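You operate a simulated robot arm through the tools that you are given. There is no shell and no other tool.

The job below is to be done with a simulated robot arm. You get a single attempt, and the scene is never put back.

## Task
Take the brown lens out of its box and put the lid back on.
Fine: lens flat on the drawer unit, top drawer shut again, divider and card stay.

The check looks at the end state, three seconds after you hand in, the way a careful person would. Anything else that was tipped, shoved, dropped, spilled or broken makes it a failure. A push-on lid holds only when it is set on centred and level and pressed home; a screw cap is set on level and turned clockwise until tight.

## Robot
A 7-joint arm with a two-finger parallel gripper, fixed in place. Base frame: the origin is on the floor under the middle of its stand, x ahead of it, y to its left, z up. Units: m, degrees, N and s.
It reaches about 1.372 m from its shoulder. Its first joint turns from -149.0 to 149.0 degrees. Payload 3.43 kg.
Tool frame: the origin (TCP) lies between the finger pads and is the grasp point; the fingertips stand 0.03 m ahead of it; z points along the fingers, y is the line along which they close. Largest opening 0.094 m; finger width 0.028, thickness 0.01; the body of the gripper, 0.05 by 0.096 m, starts 0.055 m behind the TCP.
Orientation is told as [roll, pitch, yaw] about the base's x, y, z axes, in that order, counted from this pose: with the fingers straight down and closing along the base's y, the tool's x points along the base's -x, its y along +y and its z along -z.

## Interface
- The arm moves only by the tool jog_arm. Its argument "increments" is a list that holds one entry, the list of rows, each a list of 7 numbers: the shift along the tool's x, y, z in m, then the turn, a rotation vector about the tool's x, y, z in degrees, then the finger opening in m, from 0 to 0.094. In form: [[[dx, dy, dz, wx, wy, wz, hand], ...]]. A call has 1 to 20 rows; each row shifts and turns the commanded pose from where the row before left it, along the tool's axes as they then stand. Rows are played at 5 a second. More than 0.05 m and 8.6 degrees between two rows, or a gripper value outside its range, and nothing of the call is played. A pose out of reach is approached as far as the arm can. The call stops where the force on the tool passes 40 N (or 10 N more than at its start, if that is more) or the arm is blocked; 0.2 s more then pass. Each finger travels about 0.045 m/s and halts on what it meets, pressing with about 23 N; the grip force reading is that of the motor and also rises with nothing between the fingers. The clock runs only during rows and for 0.2 s after the last one: add rows that do not move to give the fingers time. It gives the time, the measured TCP pose, the force on the tool (base axes), the opening and the grip force at its end, in the units of the frame above (readings bear some noise), with the torque about the TCP (base axes, N m) and any sound that the robot's microphone picked up, and new pictures: "pictures" is both (left out), scene, wrist or none.
- Cameras (640 x 400 px; columns grow to the right, rows downward): "scene" is fixed at [0.4002, 0.5001, 1.4091]; the picture's right is [-0.70, -0.72, 0.00], its down [-0.42, 0.41, -0.81] and it looks along [0.58, -0.57, -0.58] (base axes); focal length 353 px, centre (320, 200). "wrist" rides on the gripper at [0.076, 0.014, -0.103] in the tool frame; the picture's right is [-0.18, 0.98, 0.00], its down [-0.75, -0.14, -0.64] and it looks along [-0.63, -0.12, 0.77] (tool axes); focal length 243 px, centre (320, 200). There is no depth. A picture from a camera that has moved, and an enlarged one, comes with that camera's place and axes in the base frame and with its lens.
- enlarge(camera, box): a new picture of the part [left, top, right, bottom] of that camera's present view, enlarged. It takes no simulated time.
- hand_in(): hands the job in; it is judged then, once.

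Places have to be worked out from the pictures, the camera data and where the tool is seen. Open the gripper and draw the arm clear of the work before you hand the job in, unless the task says otherwise.

The tools are called after "Call:" as a command line: name --argument value ..., lists and objects as JSON in quotes. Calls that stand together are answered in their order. jog_arm: Moves the arm, as the interface text tells. Its arguments: {"type":"object","properties":{"increments":{"type":"array"},"pictures":{"type":"string","enum":["both","scene","wrist","none"]}},"required":["increments"]} The other tools are called the same way: enlarge (camera, box) takes an enlarged picture of a part of a camera's view; hand_in () hands the job in.

At the start:

```text
t: 0.0
tcp_pos: [0.8119, -0.1334, 1.054]
ee_rot: [0.0, 0.0, 0.0]
contact_force: [0.0, 0.4, -0.3]
moment: [0.0, -0.01, -0.05]
opening: 0.094
gripper_force: 0.2
```

scene: 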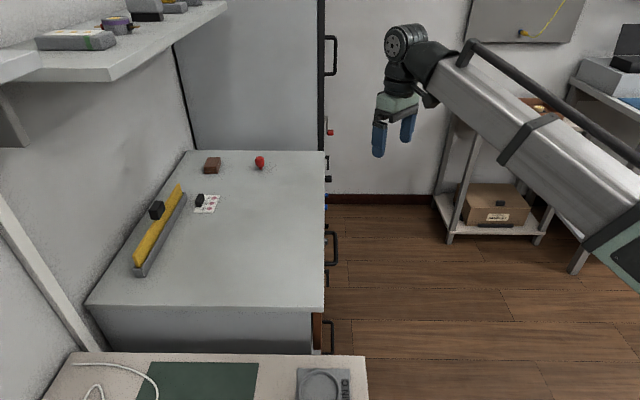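
wrist: 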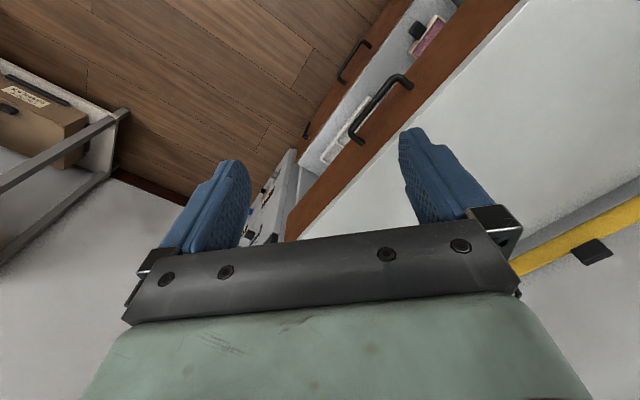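

The scene shows a drawer unit with a few items on top, and the wrist camera shows at least one drawer partly open with something inside. I will look closer before moving.

Call:
enlarge --camera "scene" --box '[80, 140, 360, 315]'

Call:
enlarge --camera "wrist" --box '[240, 0, 480, 150]'

Call:
enlarge --camera "scene" --box '[260, 80, 420, 180]'

Call:
enlarge --camera "scene" --box '[260, 160, 420, 360]'

```text
2.29 times, centred on (220, 228) of scene
camera zoom: at [0.4002, 0.5001, 1.4091], right [-0.7, -0.72, 0.0], down [-0.42, 0.41, -0.81], along [0.58, -0.57, -0.58], focal length 808 px, centre (549, 137)
```

zoom: 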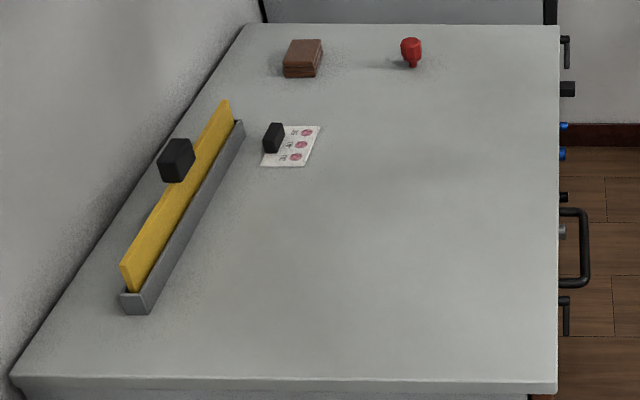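

```text
2.67 times, centred on (360, 75) of wrist
camera zoom: at [0.7348, -0.1196, 1.1576], right [0.18, 0.98, 0.0], down [0.75, -0.14, 0.64], along [0.63, -0.12, -0.77], focal length 647 px, centre (213, 533)
```

zoom: 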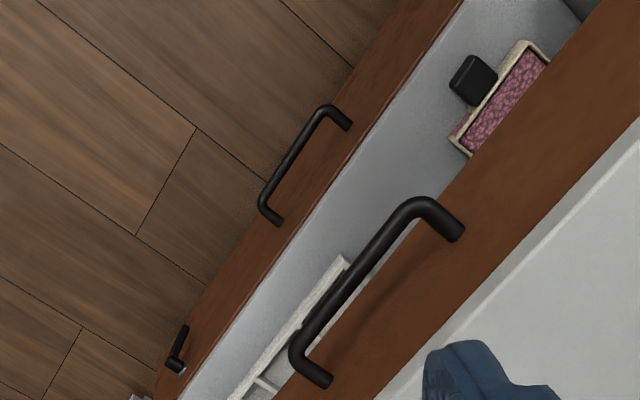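

```text
4.00 times, centred on (340, 130) of scene
camera zoom: at [0.4002, 0.5001, 1.4091], right [-0.7, -0.72, 0.0], down [-0.42, 0.41, -0.81], along [0.58, -0.57, -0.58], focal length 1414 px, centre (240, 480)
```

zoom: 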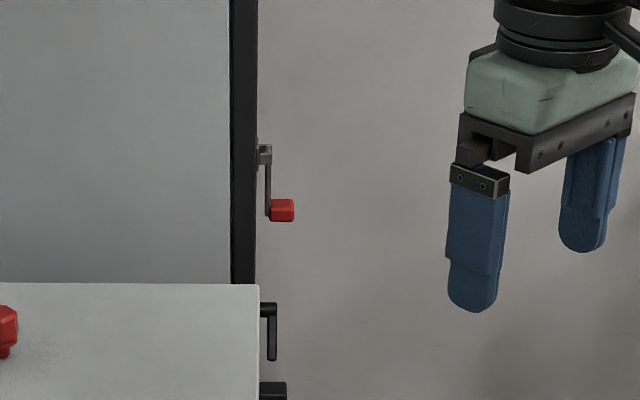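

```text
2.00 times, centred on (340, 260) of scene
camera zoom: at [0.4002, 0.5001, 1.4091], right [-0.7, -0.72, 0.0], down [-0.42, 0.41, -0.81], along [0.58, -0.57, -0.58], focal length 707 px, centre (280, 80)
```

zoom: 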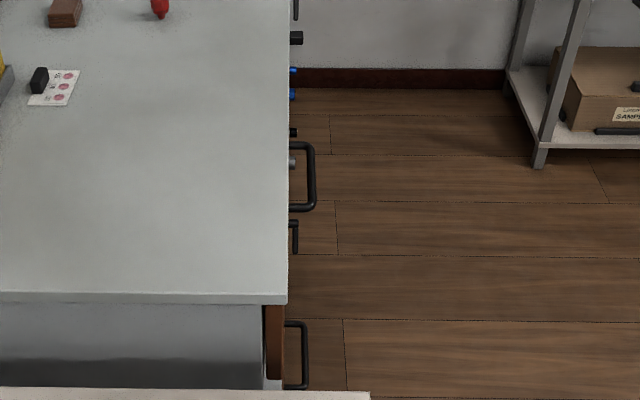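

I want to read the card on the top and see the small objects closely, so I zoom tightly.

Call:
enlarge --camera "scene" --box '[188, 188, 228, 218]'

Call:
enlarge --camera "scene" --box '[190, 145, 280, 195]'

Call:
enlarge --camera "wrist" --box '[380, 0, 480, 70]'

Call:
enlarge --camera "wrist" --box '[230, 100, 390, 260]'

Call:
enlarge --camera "scene" --box '[0, 0, 240, 150]'

Call:
enlarge --camera "scene" --box '[40, 290, 380, 400]'

```text
13.33 times, centred on (208, 203) of scene
camera zoom: at [0.4002, 0.5001, 1.4091], right [-0.7, -0.72, 0.0], down [-0.42, 0.41, -0.81], along [0.58, -0.57, -0.58], focal length 4713 px, centre (1813, 160)
```

zoom: 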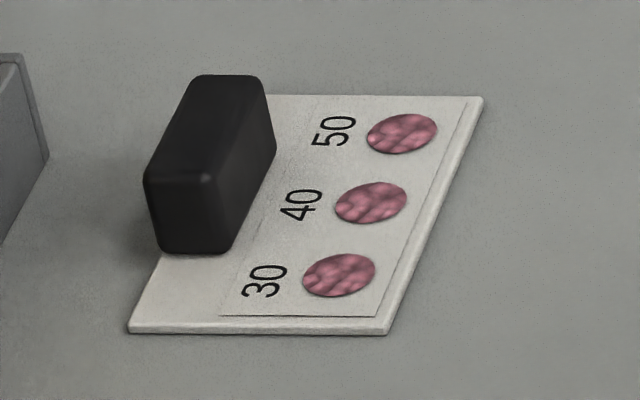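

```text
7.11 times, centred on (235, 170) of scene
camera zoom: at [0.4002, 0.5001, 1.4091], right [-0.7, -0.72, 0.0], down [-0.42, 0.41, -0.81], along [0.58, -0.57, -0.58], focal length 2513 px, centre (924, 413)
```

zoom: 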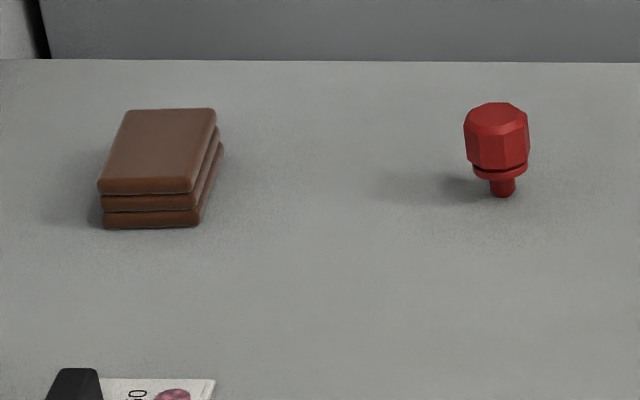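

```text
5.71 times, centred on (430, 35) of wrist
camera zoom: at [0.7348, -0.1196, 1.1576], right [0.18, 0.98, 0.0], down [0.75, -0.14, 0.64], along [0.63, -0.12, -0.77], focal length 1386 px, centre (-309, 1143)
```

zoom: 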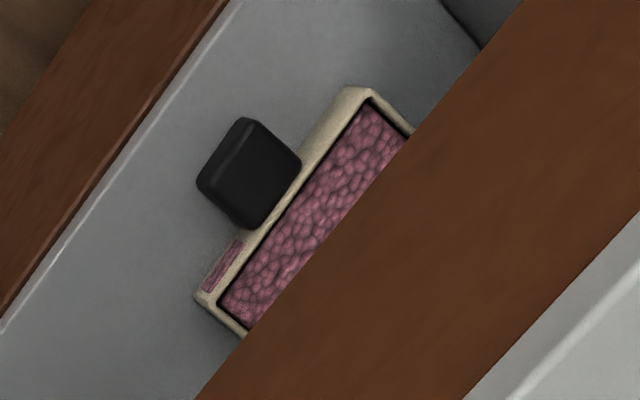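

```text
2.50 times, centred on (310, 180) of wrist
camera zoom: at [0.7348, -0.1196, 1.1576], right [0.18, 0.98, 0.0], down [0.75, -0.14, 0.64], along [0.63, -0.12, -0.77], focal length 606 px, centre (345, 250)
```

zoom: 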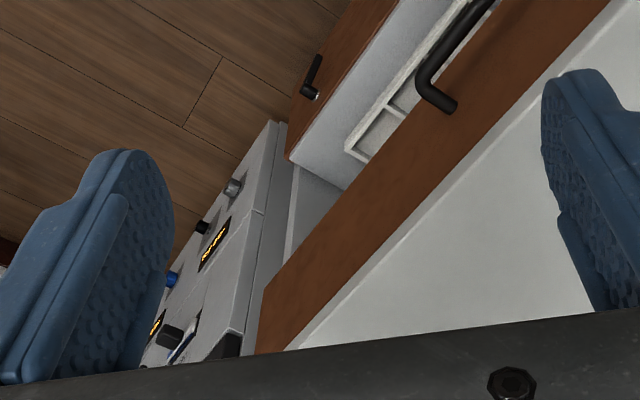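

```text
2.67 times, centred on (120, 75) of scene
camera zoom: at [0.4002, 0.5001, 1.4091], right [-0.7, -0.72, 0.0], down [-0.42, 0.41, -0.81], along [0.58, -0.57, -0.58], focal length 942 px, centre (853, 533)
```

zoom: 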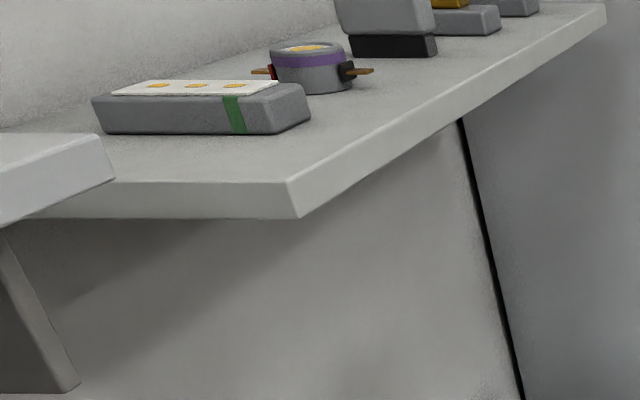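

```text
1.88 times, centred on (210, 345) of scene
camera zoom: at [0.4002, 0.5001, 1.4091], right [-0.7, -0.72, 0.0], down [-0.42, 0.41, -0.81], along [0.58, -0.57, -0.58], focal length 665 px, centre (527, -73)
```

zoom: 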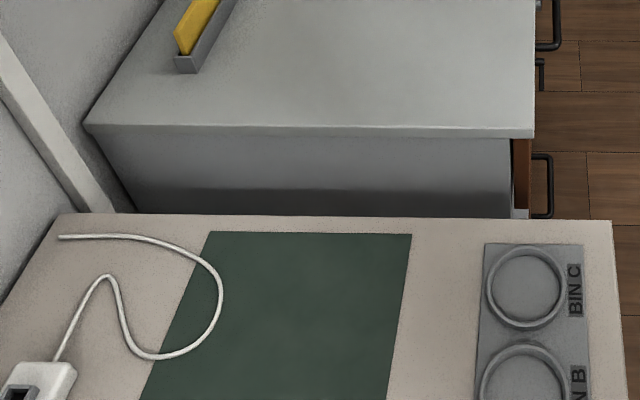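

The drawer unit's front edge runs diagonally (about 45° in the base frame) and a lower drawer seems partly open. I turn the gripper by +45° yaw so the wrist camera faces the drawer fronts, and back off outward and up for an overview.

Call:
jog_arm --increments '[[[0, 0, 0, 0, 0, -7.5, 0.094], [0, 0, 0, 0, 0, -7.5, 0.094], [0, 0, 0, 0, 0, -7.5, 0.094], [0, 0, 0, 0, 0, -7.5, 0.094], [0, 0, 0, 0, 0, -7.5, 0.094], [0, 0, 0, 0, 0, -7.5, 0.094], [0.04, 0, -0.02, 0, 0, 0, 0.094], [0.04, 0, -0.02, 0, 0, 0, 0.094], [0.04, 0, -0.02, 0, 0, 0, 0.094], [0.04, 0, -0.02, 0, 0, 0, 0.094], [0, 0, 0, 0, 0, 0, 0.094]]]'

```text
t: 2.4
tcp_pos: [0.6984, -0.2452, 1.1333]
ee_rot: [-0.5, -0.2, 45.0]
contact_force: [1.2, 0.5, -0.2]
moment: [0.0, 0.0, 0.02]
opening: 0.0941
gripper_force: 0.0
camera wrist: at [0.6321, -0.2904, 1.2366], right [-0.57, 0.82, -0.01], down [0.63, 0.44, 0.65], along [0.54, 0.36, -0.76], focal length 243 px, centre (320, 200)
```

scene: 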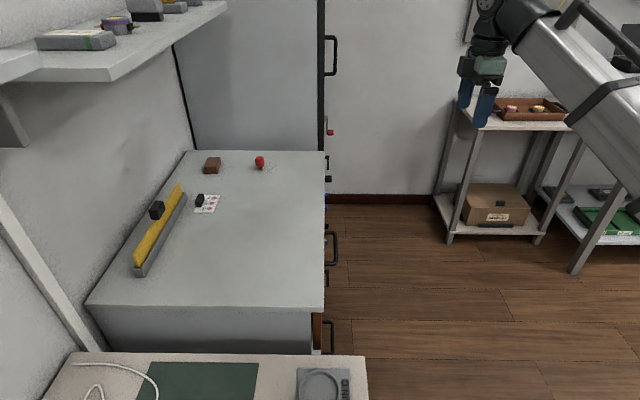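
wrist: 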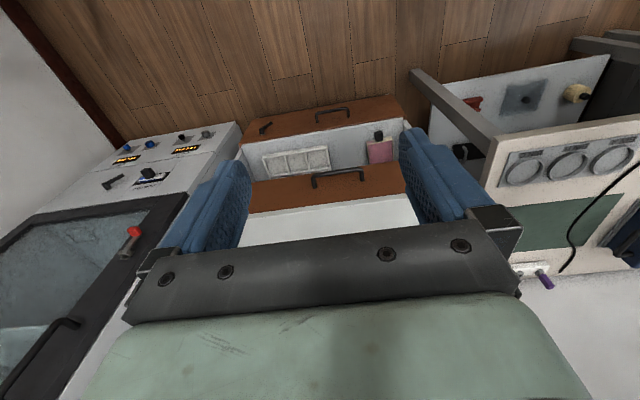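

The view shows two brown drawer fronts with a compartment between them, holding a white tray and a pink-topped box with a black knob. I enlarge to understand this.

Call:
enlarge --camera "wrist" --box '[230, 85, 430, 215]'

Call:
enlarge --camera "wrist" --box '[0, 100, 260, 260]'

Call:
enlarge --camera "wrist" --box '[400, 40, 640, 290]'

Call:
enlarge --camera "scene" --box '[440, 80, 640, 240]'

```text
3.08 times, centred on (330, 150) of wrist
camera zoom: at [0.6321, -0.2904, 1.2366], right [-0.57, 0.82, -0.01], down [0.63, 0.44, 0.65], along [0.54, 0.36, -0.76], focal length 746 px, centre (289, 354)
```

zoom: 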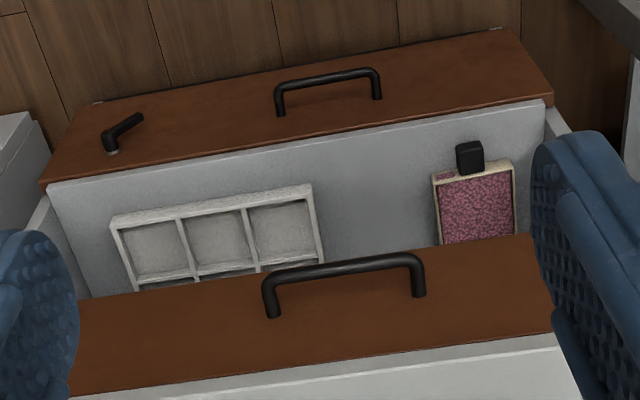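

```text
2.46 times, centred on (130, 180) of wrist
camera zoom: at [0.6321, -0.2904, 1.2366], right [-0.57, 0.82, -0.01], down [0.63, 0.44, 0.65], along [0.54, 0.36, -0.76], focal length 597 px, centre (788, 249)
```

zoom: 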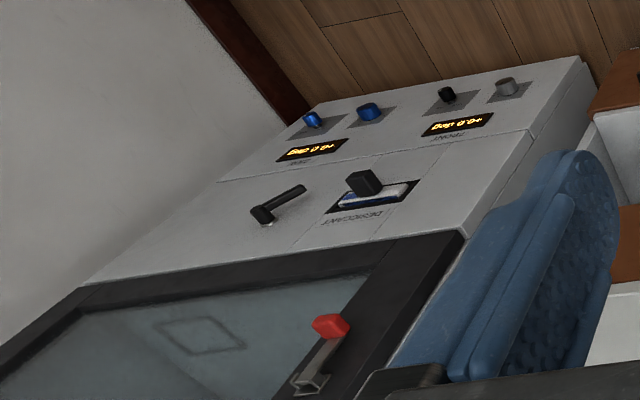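

```text
1.60 times, centred on (520, 165) of wrist
camera zoom: at [0.6321, -0.2904, 1.2366], right [-0.57, 0.82, -0.01], down [0.63, 0.44, 0.65], along [0.54, 0.36, -0.76], focal length 388 px, centre (0, 256)
```

zoom: 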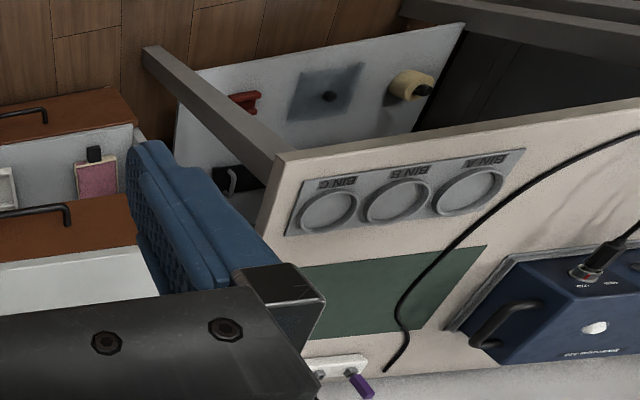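

```text
2.50 times, centred on (540, 160) of scene
camera zoom: at [0.4002, 0.5001, 1.4091], right [-0.7, -0.72, 0.0], down [-0.42, 0.41, -0.81], along [0.58, -0.57, -0.58], focal length 884 px, centre (-230, 300)
```

zoom: 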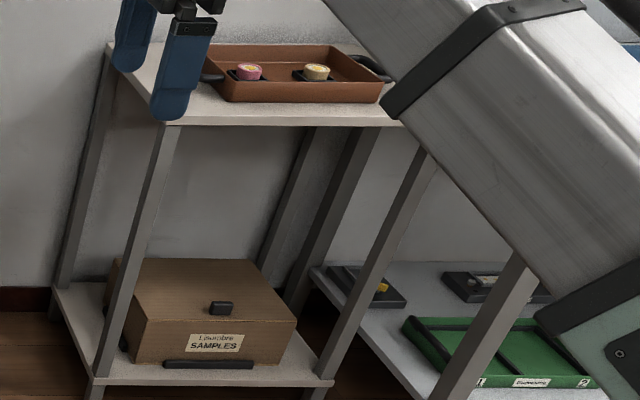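

The middle compartment appears to be an open shelf; the top drawer with the bar handle is shut. I measure the corners of the unit precisely in the scene picture.

Call:
enlarge --camera "scene" --box '[304, 296, 344, 321]'

Call:
enlarge --camera "scene" --box '[304, 140, 344, 165]'

Call:
enlarge --camera "scene" --box '[304, 222, 352, 276]'

Call:
enlarge --camera "scene" --box '[296, 300, 360, 360]'

```text
16.00 times, centred on (324, 308) of scene
camera zoom: at [0.4002, 0.5001, 1.4091], right [-0.7, -0.72, 0.0], down [-0.42, 0.41, -0.81], along [0.58, -0.57, -0.58], focal length 5655 px, centre (256, -1536)
```

zoom: 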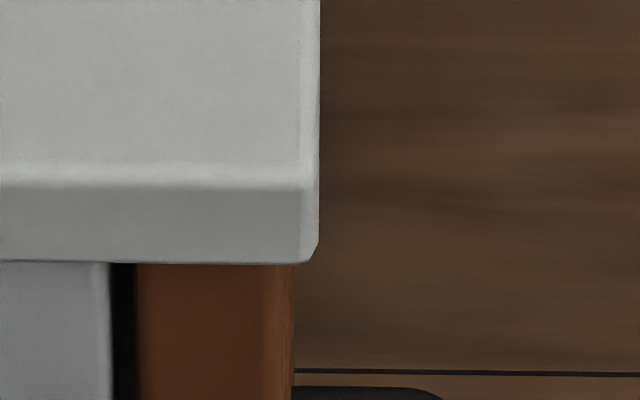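

```text
16.00 times, centred on (324, 152) of scene
camera zoom: at [0.4002, 0.5001, 1.4091], right [-0.7, -0.72, 0.0], down [-0.42, 0.41, -0.81], along [0.58, -0.57, -0.58], focal length 5655 px, centre (256, 960)
```

zoom: 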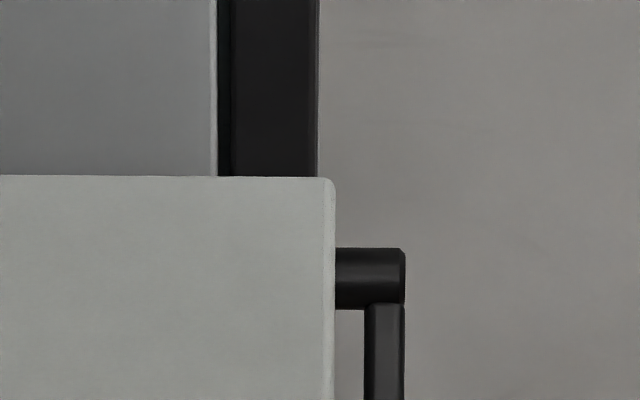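

```text
7.41 times, centred on (328, 249) of scene
camera zoom: at [0.4002, 0.5001, 1.4091], right [-0.7, -0.72, 0.0], down [-0.42, 0.41, -0.81], along [0.58, -0.57, -0.58], focal length 2618 px, centre (261, -163)
```

zoom: 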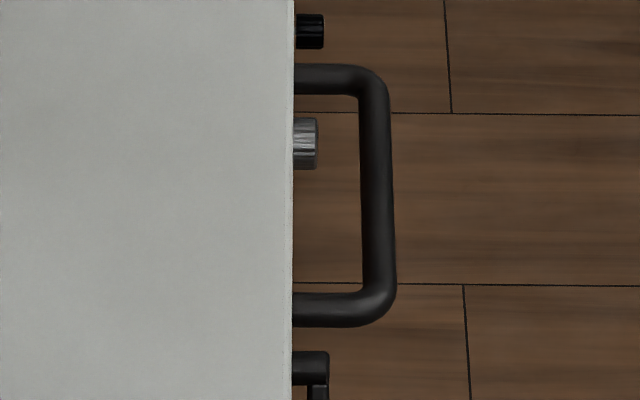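

```text
6.67 times, centred on (328, 330) of scene
camera zoom: at [0.4002, 0.5001, 1.4091], right [-0.7, -0.72, 0.0], down [-0.42, 0.41, -0.81], along [0.58, -0.57, -0.58], focal length 2356 px, centre (267, -667)
```

zoom: 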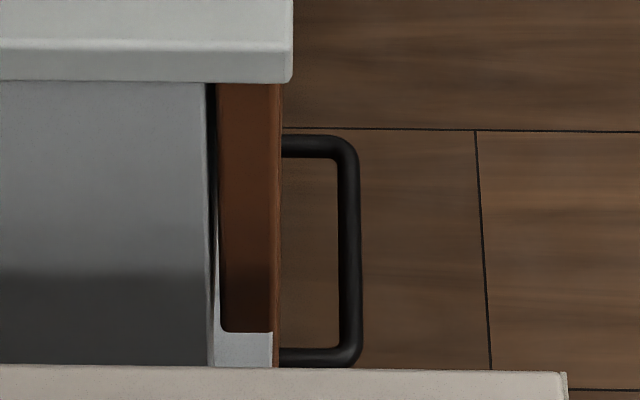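

I work in a unit frame u=(x+y)/√2 (depth into the unit), w=(x−y)/√2 (along the front): the top's front edge is at u≈0.634, top height ≈0.80, top‑drawer face z≈0.645–0.785, handle bar at u≈0.60, z≈0.70, w≈0.62–0.75. I turn the gripper to yaw −45 so the fingers close along u, to hook the handle.

Call:
jog_arm --increments '[[[0, 0, 0, 0, 0, 7.5, 0.094], [0, 0, 0, 0, 0, 7.5, 0.094], [0, 0, 0, 0, 0, 7.5, 0.094], [0, 0, 0, 0, 0, 7.5, 0.094], [0, 0, 0, 0, 0, 7.5, 0.094], [0, 0, 0, 0, 0, 7.5, 0.094], [0, 0, 0, 0, 0, 7.5, 0.094], [0, 0, 0, 0, 0, 7.5, 0.094], [0, 0, 0, 0, 0, 7.5, 0.094], [0, 0, 0, 0, 0, 7.5, 0.094], [0, 0, 0, 0, 0, 7.5, 0.094], [0, 0, 0, 0, 0, 7.5, 0.094], [0, 0, 0, 0, 0, 0, 0.094]]]'

```text
t: 3.5
tcp_pos: [0.7014, -0.2467, 1.1336]
ee_rot: [-0.6, -0.9, 14.7]
contact_force: [0.2, -1.3, -0.5]
moment: [0.08, 0.02, 0.11]
opening: 0.0942
gripper_force: 0.0
stopped in row 5: the force on the tool passed its limit at 54 N (the readings are from after the stop); the commanded pose is now the measured one
camera wrist: at [0.6208, -0.2521, 1.2354], right [-0.07, 1.0, -0.01], down [0.75, 0.06, 0.65], along [0.65, 0.04, -0.76], focal length 243 px, centre (320, 200)
```

scene: 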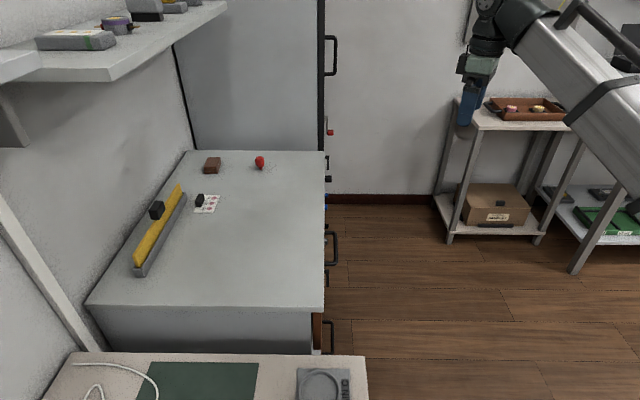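
wrist: 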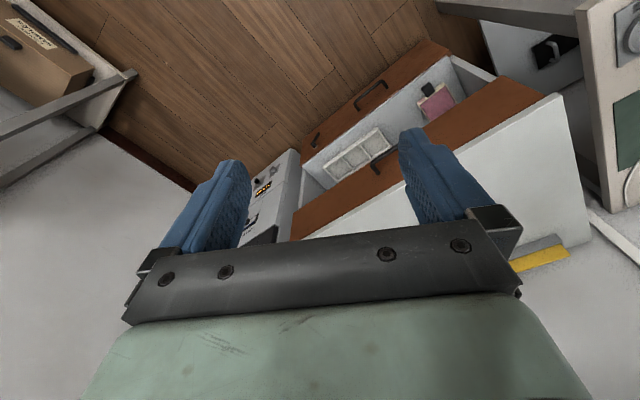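

The call stopped on a 54 N force reading mid-turn although nothing is near the gripper, probably inertial or from a quick joint swing. I continue the turn in smaller steps.

Call:
jog_arm --increments '[[[0, 0, 0, 0, 0, 2, 0.094], [0, 0, 0, 0, 0, 3, 0.094], [0, 0, 0, 0, 0, 4, 0.094], [0, 0, 0, 0, 0, 4, 0.094], [0, 0, 0, 0, 0, 4, 0.094], [0, 0, 0, 0, 0, 4, 0.094], [0, 0, 0, 0, 0, 4, 0.094], [0, 0, 0, 0, 0, 4, 0.094], [0, 0, 0, 0, 0, 4, 0.094], [0, 0, 0, 0, 0, 4, 0.094], [0, 0, 0, 0, 0, 4, 0.094], [0, 0, 0, 0, 0, 4, 0.094], [0, 0, 0, 0, 0, 4, 0.094], [0, 0, 0, 0, 0, 4, 0.094], [0, 0, 0, 0, 0, 3, 0.094], [0, 0, 0, 0, 0, 3, 0.094], [0, 0, 0, 0, 0, 0.7, 0.094], [0, 0, 0, 0, 0, 0, 0.094]]]'

```text
t: 4.0
tcp_pos: [0.7015, -0.2465, 1.1336]
ee_rot: [-0.7, -1.2, 11.2]
contact_force: [0.4, 0.5, -1.2]
moment: [-0.01, 0.05, -0.03]
opening: 0.0942
gripper_force: 0.0
stopped in row 2: the force on the tool passed its limit at 46 N (the readings are from after the stop); the commanded pose is now the measured one
camera wrist: at [0.6211, -0.248, 1.2352], right [-0.01, 1.0, -0.01], down [0.75, 0.01, 0.66], along [0.66, 0.0, -0.75], focal length 243 px, centre (320, 200)
```

scene: 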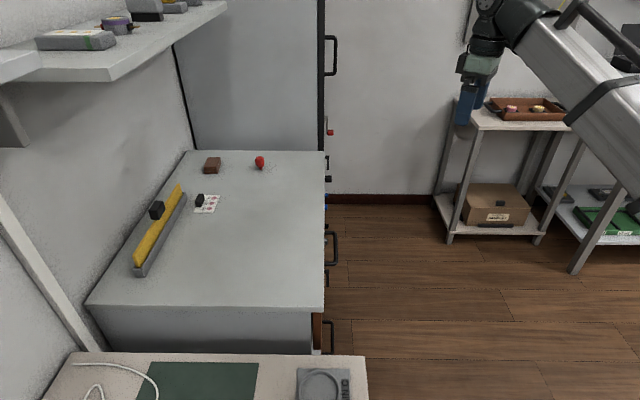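
wrist: 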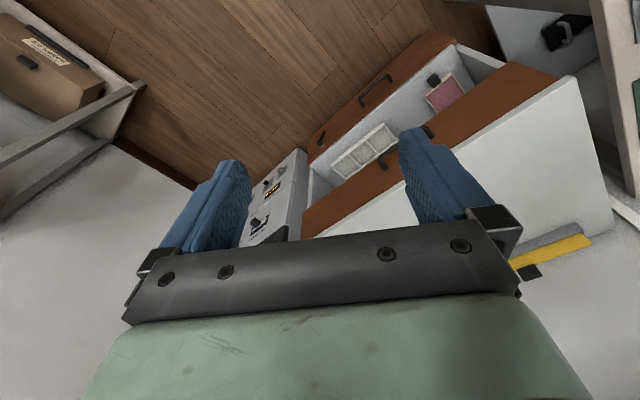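

The same stop occurred after only ~3° of turn, with small tilt errors building up: probably an awkward arm posture this close to the base. I move back out along +x, straighten the tilt, and look at whether force clears.

Call:
jog_arm --increments '[[[-0.015, 0, 0, 0, 0, 0, 0.094], [-0.02, 0, 0, -0.3, 0.3, 0, 0.094], [-0.03, 0, 0, -0.3, 0.4, 0, 0.094], [-0.03, 0, 0, -0.3, 0.4, 0, 0.094], [-0.02, 0, 0, 0, 0, 0, 0.094], [0, 0, 0, 0, 0, 0, 0.094]]]'

```text
t: 5.4
tcp_pos: [0.8165, -0.2272, 1.1354]
ee_rot: [0.2, -0.1, 11.2]
contact_force: [-0.1, -0.4, 0.8]
moment: [-0.02, 0.02, 0.0]
opening: 0.094
gripper_force: 0.1
camera wrist: at [0.7365, -0.229, 1.2398], right [-0.01, 1.0, 0.0], down [0.77, 0.01, 0.64], along [0.64, 0.01, -0.77], focal length 243 px, centre (320, 200)
```

scene: 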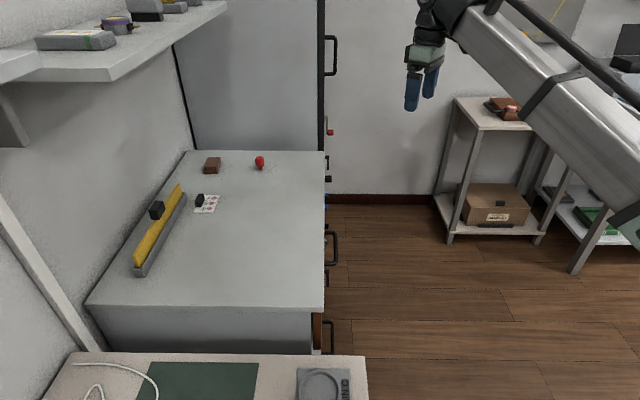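
wrist: 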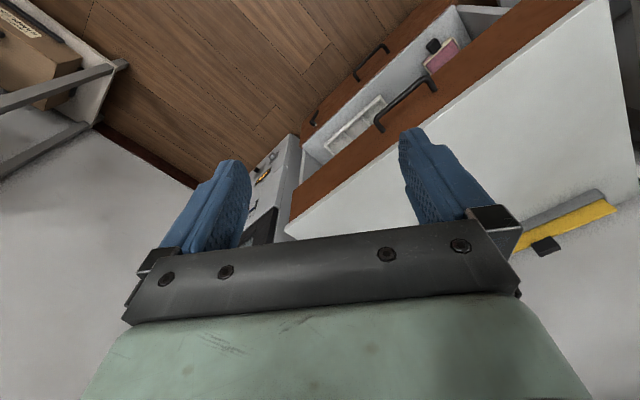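

That went freely and tilt is now near zero. I continue the turn to yaw −45 here, gently.

Call:
jog_arm --increments '[[[0, 0, 0, 0, 0, 1.5, 0.094], [0, 0, 0, 0, 0, 2.5, 0.094], [0, 0, 0, 0, 0, 3.5, 0.094], [0, 0, 0, 0, 0, 3.5, 0.094], [0, 0, 0, 0, 0, 3.5, 0.094], [0, 0, 0, 0, 0, 3.5, 0.094], [0, 0, 0, 0, 0, 3.5, 0.094], [0, 0, 0, 0, 0, 3.5, 0.094], [0, 0, 0, 0, 0, 3.5, 0.094], [0, 0, 0, 0, 0, 3.5, 0.094], [0, 0, 0, 0, 0, 3.5, 0.094], [0, 0, 0, 0, 0, 3.5, 0.094], [0, 0, 0, 0, 0, 3.5, 0.094], [0, 0, 0, 0, 0, 3.5, 0.094], [0, 0, 0, 0, 0, 3.5, 0.094], [0, 0, 0, 0, 0, 3.2, 0.094], [0, 0, 0, 0, 0, 2.5, 0.094], [0, 0, 0, 0, 0, 1.0, 0.094], [0, 0, 0, 0, 0, 0, 0.094]]]'

```text
t: 9.4
tcp_pos: [0.8159, -0.2247, 1.1346]
ee_rot: [0.2, 0.1, -45.2]
contact_force: [-0.2, 0.1, -0.3]
moment: [0.02, 0.02, -0.01]
opening: 0.0939
gripper_force: 0.1
camera wrist: at [0.7708, -0.1618, 1.2386], right [0.83, 0.56, 0.0], down [0.43, -0.64, 0.64], along [0.36, -0.53, -0.77], focal length 243 px, centre (320, 200)
```

scene: 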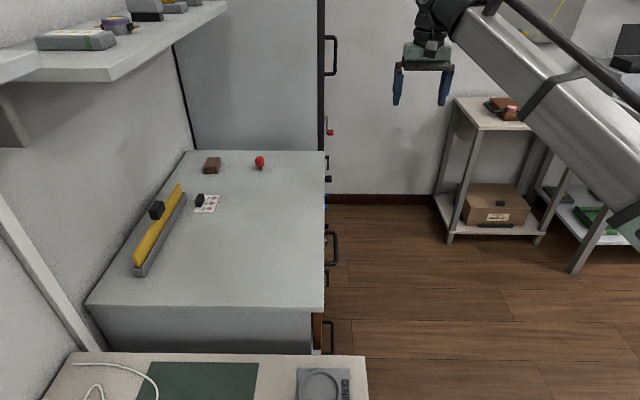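
wrist: 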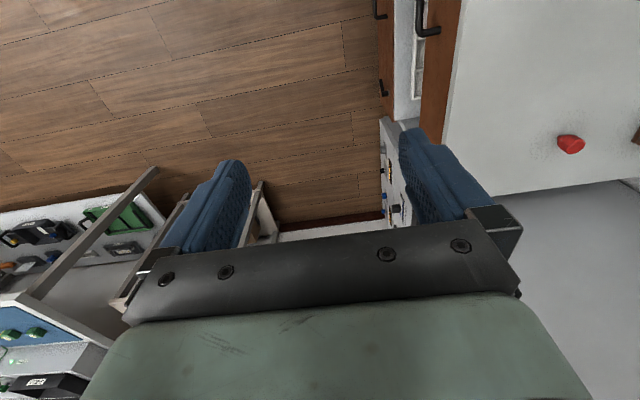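

The gripper is now at yaw −45 with TCP at u≈0.418, w≈0.736. I enlarge the handle region to triangulate it again.

Call:
enlarge --camera "wrist" --box '[360, 0, 480, 100]'

```text
4.00 times, centred on (420, 50) of wrist
camera zoom: at [0.7708, -0.1618, 1.2386], right [0.83, 0.56, 0.0], down [0.43, -0.64, 0.64], along [0.36, -0.53, -0.77], focal length 970 px, centre (-80, 800)
```

zoom: 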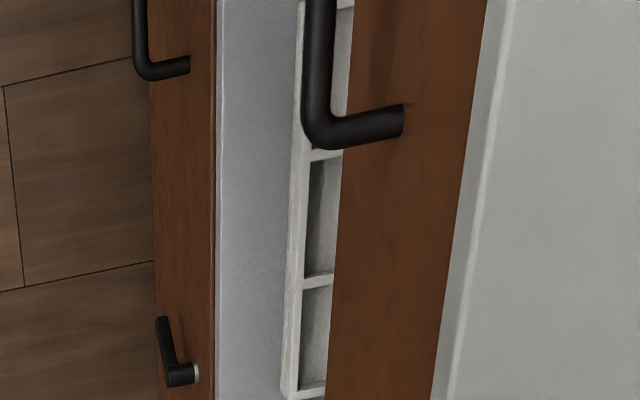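

Triangulated again: handle bar at u≈0.600, z≈0.707, w≈0.617–0.744; unit top z≈0.80. I move to above the handle (u≈0.5745, w≈0.682, z≈0.86) with the opening at 0.076 so the inner finger can later drop between bar and drawer face.

Call:
jog_arm --increments '[[[0.003, 0.01, 0.015, 0, 0, 0, 0.076], [0.0067, 0.0196, 0.0343, 0, 0, 0, 0.076], [0.0067, 0.0196, 0.0343, 0, 0, 0, 0.076], [0.0067, 0.0196, 0.0343, 0, 0, 0, 0.076], [0.0067, 0.0196, 0.0343, 0, 0, 0, 0.076], [0.0067, 0.0196, 0.0343, 0, 0, 0, 0.076], [0.0067, 0.0196, 0.0343, 0, 0, 0, 0.076], [0.0067, 0.0196, 0.0343, 0, 0, 0, 0.076], [0.0037, 0.0096, 0.0193, 0, 0, 0, 0.076], [0, 0, 0, 0, 0, 0, 0.076]]]'

```text
t: 11.6
tcp_pos: [0.8869, -0.0757, 0.8604]
ee_rot: [0.2, 0.0, -45.2]
contact_force: [-0.2, 0.0, -0.4]
moment: [-0.01, -0.01, 0.01]
opening: 0.0761
gripper_force: 0.0
camera wrist: at [0.8417, -0.0119, 0.9644], right [0.83, 0.56, 0.0], down [0.43, -0.64, 0.64], along [0.36, -0.53, -0.77], focal length 243 px, centre (320, 200)
```

scene: 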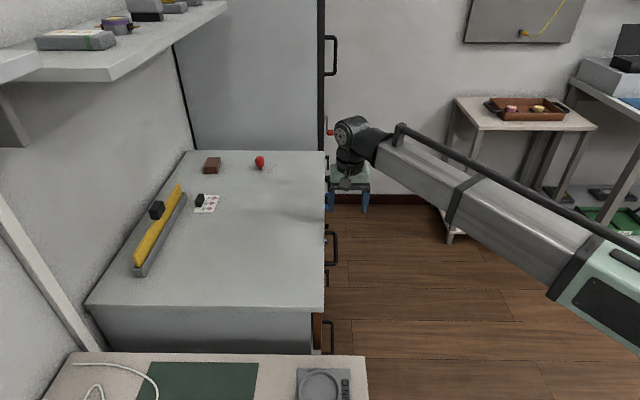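
wrist: 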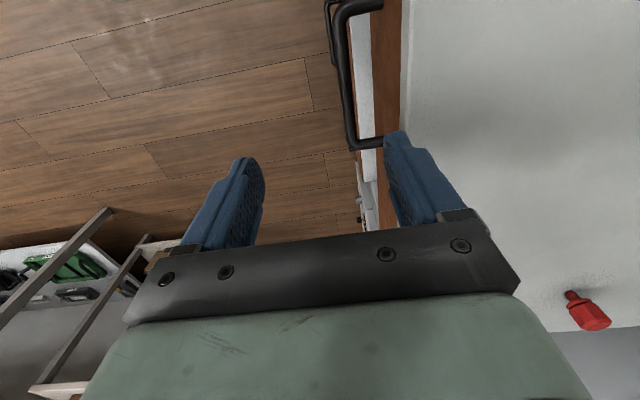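

TCP is at u≈0.5736, w≈0.681, z≈0.86, fingertips ≈0.83. I enlarge the view of the inner fingertip relative to the slab edge and handle before descending.

Call:
enlarge --camera "wrist" --box '[300, 0, 480, 240]'

Call:
enlarge --camera "scene" --box '[300, 110, 400, 280]'

```text
1.67 times, centred on (390, 120) of wrist
camera zoom: at [0.8417, -0.0119, 0.9644], right [0.83, 0.56, 0.0], down [0.43, -0.64, 0.64], along [0.36, -0.53, -0.77], focal length 404 px, centre (203, 333)
```

zoom: 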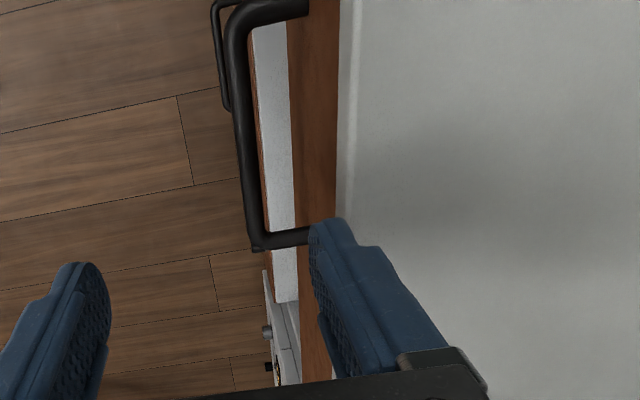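

```text
2.35 times, centred on (350, 195) of scene
camera zoom: at [0.4002, 0.5001, 1.4091], right [-0.7, -0.72, 0.0], down [-0.42, 0.41, -0.81], along [0.58, -0.57, -0.58], focal length 832 px, centre (249, 212)
```

zoom: 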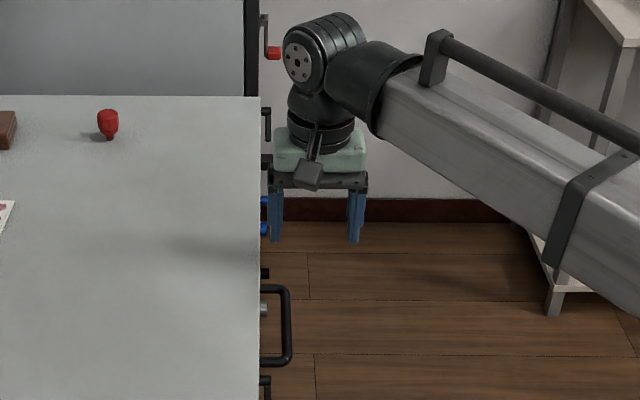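

Fingertip measured at u≈0.613–0.626, slab edge ≈0.632, bar's inner edge ≈0.606, so the finger fits the gap. I shift 1.5 mm outward and descend slowly to z≈0.722.

Call:
jog_arm --increments '[[[0, -0.0015, 0.015, 0, 0, 0, 0.076], [0, 0, 0.025, 0, 0, 0, 0.076], [0, 0, 0.025, 0, 0, 0, 0.076], [0, 0, 0.02, 0, 0, 0, 0.076], [0, 0, 0.02, 0, 0, 0, 0.076], [0, 0, 0.015, 0, 0, 0, 0.076], [0, 0, 0.01, 0, 0, 0, 0.076], [0, 0, 0.008, 0, 0, 0, 0.076], [0, 0, 0, 0, 0, 0, 0.076]]]'

```text
t: 13.6
tcp_pos: [0.8872, -0.0749, 0.7223]
ee_rot: [0.2, 0.1, -45.0]
contact_force: [0.5, -0.2, -0.1]
moment: [-0.01, -0.01, 0.01]
opening: 0.076
gripper_force: 0.1
camera wrist: at [0.8422, -0.0129, 0.8258], right [0.83, 0.56, 0.0], down [0.43, -0.64, 0.64], along [0.36, -0.53, -0.77], focal length 243 px, centre (320, 200)
```

scene: 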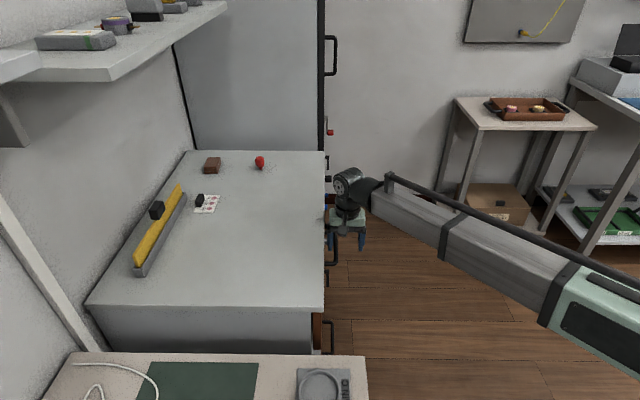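
wrist: 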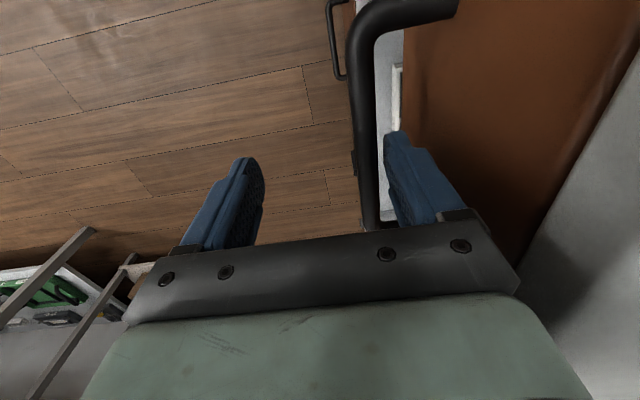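

The inner finger sits behind the bar with no contact force. I pull outward (−u) slowly and watch the force.

Call:
jog_arm --increments '[[[0, -0.003, 0, 0, 0, 0, 0.076], [0, -0.004, 0, 0, 0, 0, 0.076], [0, -0.006, 0, 0, 0, 0, 0.076], [0, -0.008, 0, 0, 0, 0, 0.076], [0, -0.008, 0, 0, 0, 0, 0.076], [0, -0.008, 0, 0, 0, 0, 0.076], [0, -0.008, 0, 0, 0, 0, 0.076], [0, -0.008, 0, 0, 0, 0, 0.076], [0, 0, 0, 0, 0, 0, 0.076]]]'

```text
t: 15.6
tcp_pos: [0.8512, -0.1143, 0.722]
ee_rot: [0.2, 0.2, -45.1]
contact_force: [0.5, 3.0, -1.1]
moment: [0.04, 0.03, 0.06]
opening: 0.0771
gripper_force: 1.4
camera wrist: at [0.8056, -0.0513, 0.8265], right [0.83, 0.56, 0.0], down [0.43, -0.64, 0.64], along [0.36, -0.53, -0.77], focal length 243 px, centre (320, 200)
```

scene: 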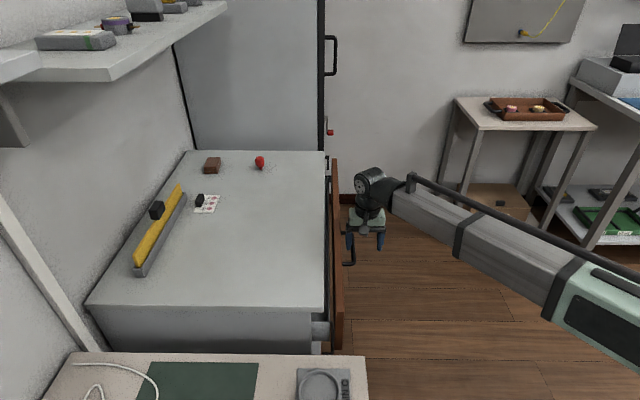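
wrist: 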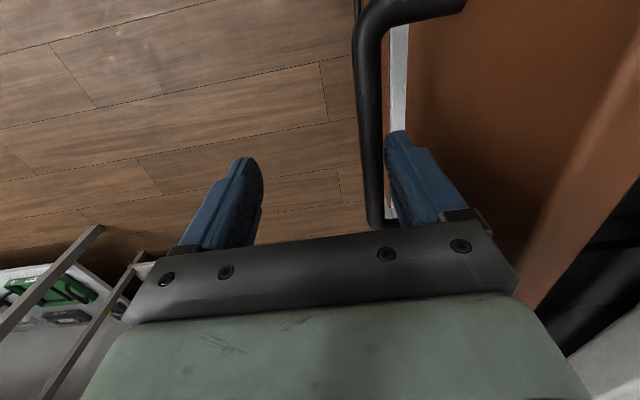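

The drawer is opening with about 3 N. I keep pulling, about 0.13 m more, then check the interior.

Call:
jog_arm --increments '[[[0, -0.006, 0, 0, 0, 0, 0.076], [0, -0.01, 0, 0, 0, 0, 0.076], [0, -0.012, 0, 0, 0, 0, 0.076], [0, -0.012, 0, 0, 0, 0, 0.076], [0, -0.012, 0, 0, 0, 0, 0.076], [0, -0.012, 0, 0, 0, 0, 0.076], [0, -0.012, 0, 0, 0, 0, 0.076], [0, -0.012, 0, 0, 0, 0, 0.076], [0, -0.012, 0, 0, 0, 0, 0.076], [0, -0.012, 0, 0, 0, 0, 0.076], [0, -0.01, 0, 0, 0, 0, 0.076], [0, -0.006, 0, 0, 0, 0, 0.076], [0, 0, 0, 0, 0, 0, 0.076]]]'

```text
t: 18.4
tcp_pos: [0.7589, -0.2054, 0.7232]
ee_rot: [0.3, 0.1, -45.0]
contact_force: [1.4, 2.2, -0.9]
moment: [0.07, -0.03, 0.06]
opening: 0.0771
gripper_force: 0.6
camera wrist: at [0.7142, -0.1423, 0.8266], right [0.83, 0.56, 0.0], down [0.43, -0.64, 0.64], along [0.36, -0.53, -0.77], focal length 243 px, centre (320, 200)
```

scene: 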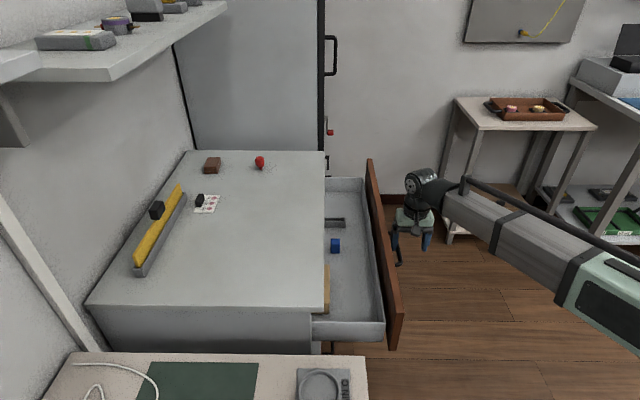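
wrist: 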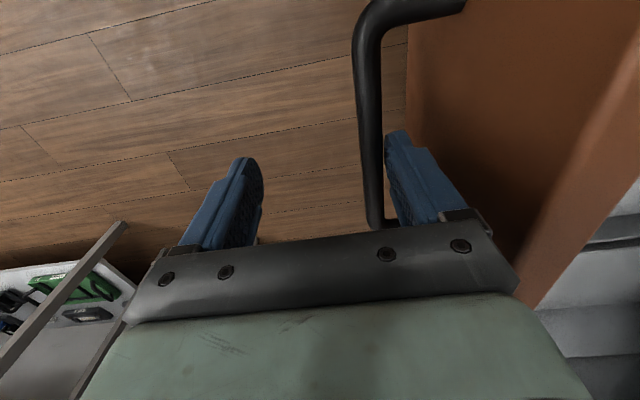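

The drawer is ~0.18 m open and its interior starts to show. I enlarge the scene view of the interior.

Call:
enlarge --camera "scene" --box '[300, 160, 420, 350]'

```text
2.11 times, centred on (360, 255) of scene
camera zoom: at [0.4002, 0.5001, 1.4091], right [-0.7, -0.72, 0.0], down [-0.42, 0.41, -0.81], along [0.58, -0.57, -0.58], focal length 744 px, centre (236, 84)
```

zoom: 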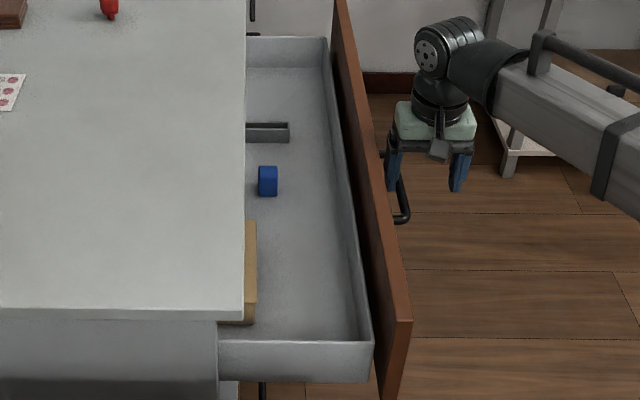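

The drawer holds a grey rail piece, a small blue cylinder and a tan edge of something. I pull further, watching the force for the end stop.

Call:
jog_arm --increments '[[[0, -0.005, 0, 0, 0, 0, 0.076], [0, -0.008, 0, 0, 0, 0, 0.076], [0, -0.01, 0, 0, 0, 0, 0.076], [0, -0.01, 0, 0, 0, 0, 0.076], [0, -0.01, 0, 0, 0, 0, 0.076], [0, -0.01, 0, 0, 0, 0, 0.076], [0, -0.01, 0, 0, 0, 0, 0.076], [0, -0.01, 0, 0, 0, 0, 0.076], [0, -0.01, 0, 0, 0, 0, 0.076], [0, -0.007, 0, 0, 0, 0, 0.076], [0, 0, 0, 0, 0, 0, 0.076]]]'

```text
t: 20.8
tcp_pos: [0.6958, -0.2687, 0.7225]
ee_rot: [0.2, 0.0, -45.1]
contact_force: [2.5, 0.2, 1.0]
moment: [0.03, -0.08, 0.05]
opening: 0.0775
gripper_force: 1.1
camera wrist: at [0.65, -0.2057, 0.8264], right [0.83, 0.56, 0.0], down [0.43, -0.64, 0.64], along [0.36, -0.53, -0.77], focal length 243 px, centre (320, 200)
```

scene: 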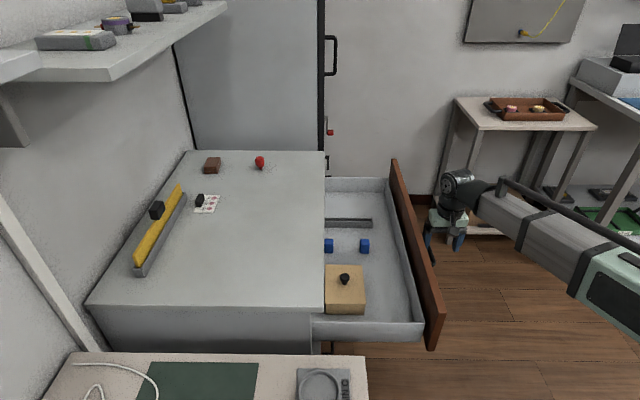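
wrist: 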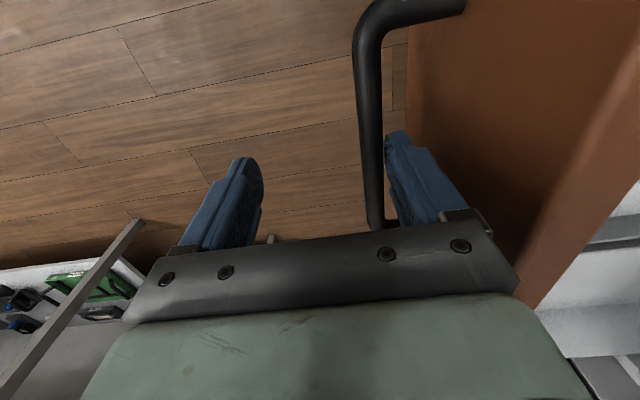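

Call:
enlarge --camera "scene" --box '[310, 170, 450, 350]'

Call:
enlarge --camera "scene" --box '[315, 205, 385, 325]'

```text
2.22 times, centred on (380, 260) of scene
camera zoom: at [0.4002, 0.5001, 1.4091], right [-0.7, -0.72, 0.0], down [-0.42, 0.41, -0.81], along [0.58, -0.57, -0.58], focal length 785 px, centre (187, 67)
```

zoom: 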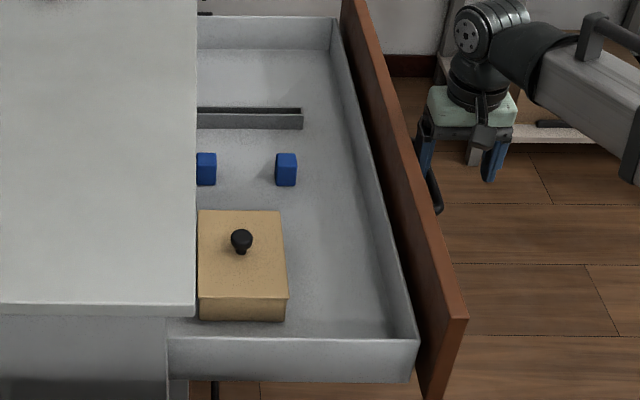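

```text
3.33 times, centred on (350, 265) of scene
camera zoom: at [0.4002, 0.5001, 1.4091], right [-0.7, -0.72, 0.0], down [-0.42, 0.41, -0.81], along [0.58, -0.57, -0.58], focal length 1178 px, centre (220, -17)
```

zoom: 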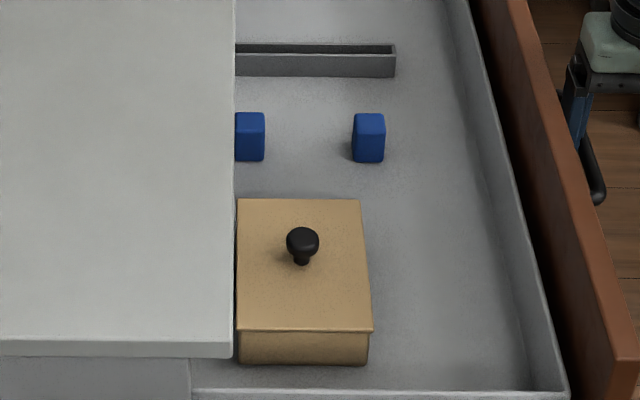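

A tan box with a push-on lid and a black knob sits in the drawer (lid about u 0.533–0.631, w 0.47–0.60). I pull the drawer a bit more to get clearance from the slab edge and see whether anything else is inside.

Call:
jog_arm --increments '[[[0, -0.004, 0, 0, 0, 0, 0.076], [0, -0.006, 0, 0, 0, 0, 0.076], [0, -0.006, 0, 0, 0, 0, 0.076], [0, -0.006, 0, 0, 0, 0, 0.076], [0, -0.006, 0, 0, 0, 0, 0.076], [0, -0.006, 0, 0, 0, 0, 0.076], [0, -0.006, 0, 0, 0, 0, 0.076], [0, -0.006, 0, 0, 0, 0, 0.076], [0, -0.004, 0, 0, 0, 0, 0.076], [0, 0, 0, 0, 0, 0, 0.076]]]'

```text
t: 23.0
tcp_pos: [0.6594, -0.305, 0.7221]
ee_rot: [0.2, 0.0, -44.9]
contact_force: [2.8, 0.7, 0.1]
moment: [0.03, -0.07, 0.0]
opening: 0.0776
gripper_force: 1.0
camera wrist: at [0.6146, -0.2408, 0.8259], right [0.83, 0.56, 0.0], down [0.43, -0.64, 0.64], along [0.36, -0.53, -0.77], focal length 243 px, centre (320, 200)
```

scene: 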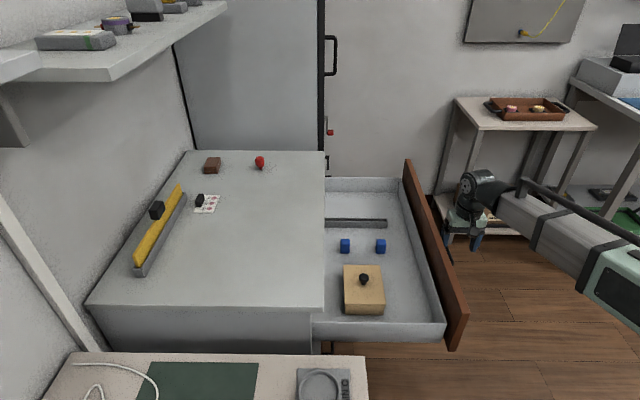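
wrist: 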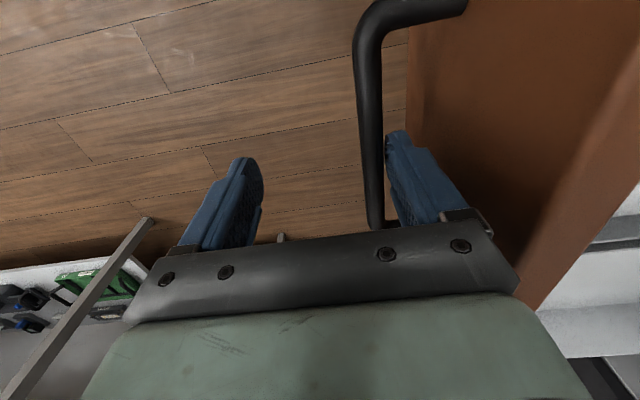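

The drawer is open ~0.31 m and the whole box is clear of the slab. I enlarge to measure it.

Call:
enlarge --camera "scene" --box '[320, 215, 450, 345]'

Call:
enlarge --camera "scene" --box '[320, 165, 480, 265]'

```text
3.08 times, centred on (385, 280) of scene
camera zoom: at [0.4002, 0.5001, 1.4091], right [-0.7, -0.72, 0.0], down [-0.42, 0.41, -0.81], along [0.58, -0.57, -0.58], focal length 1088 px, centre (120, -46)
```

zoom: 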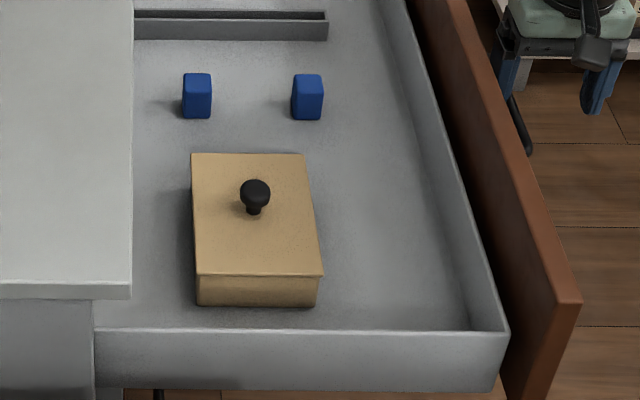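

```text
4.00 times, centred on (400, 215) of scene
camera zoom: at [0.4002, 0.5001, 1.4091], right [-0.7, -0.72, 0.0], down [-0.42, 0.41, -0.81], along [0.58, -0.57, -0.58], focal length 1414 px, centre (0, 140)
```

zoom: 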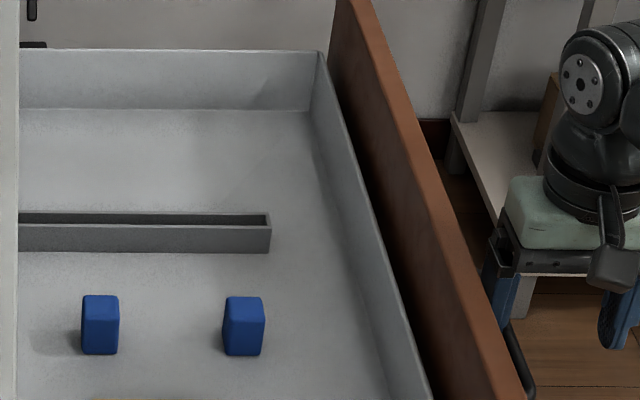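

I release the handle (nudge inward ~5 mm, then straight up) and rise clear of the drawer.

Call:
jog_arm --increments '[[[0, 0.005, 0, 0, 0, 0, 0.076], [0, 0, -0.01, 0, 0, 0, 0.076], [0, 0, -0.02, 0, 0, 0, 0.076], [0, 0, -0.03, 0, 0, 0, 0.076], [0, 0, -0.03, 0, 0, 0, 0.076], [0, 0, -0.03, 0, 0, 0, 0.076], [0, 0, -0.03, 0, 0, 0, 0.076], [0, 0, -0.03, 0, 0, 0, 0.076], [0, 0, -0.02, 0, 0, 0, 0.076], [0, 0, -0.01, 0, 0, 0, 0.076], [0, 0, 0, 0, 0, 0, 0.076]]]' --pictures "scene"

```text
t: 25.4
tcp_pos: [0.6652, -0.299, 0.9337]
ee_rot: [0.2, 0.1, -45.0]
contact_force: [0.0, 0.0, 0.3]
moment: [0.04, -0.01, 0.0]
opening: 0.0761
gripper_force: 0.0
```

scene: 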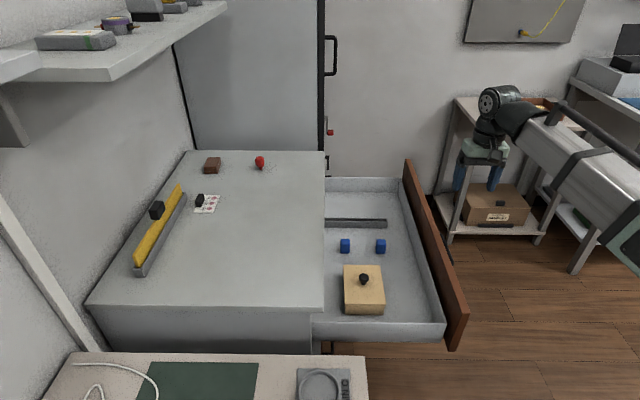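

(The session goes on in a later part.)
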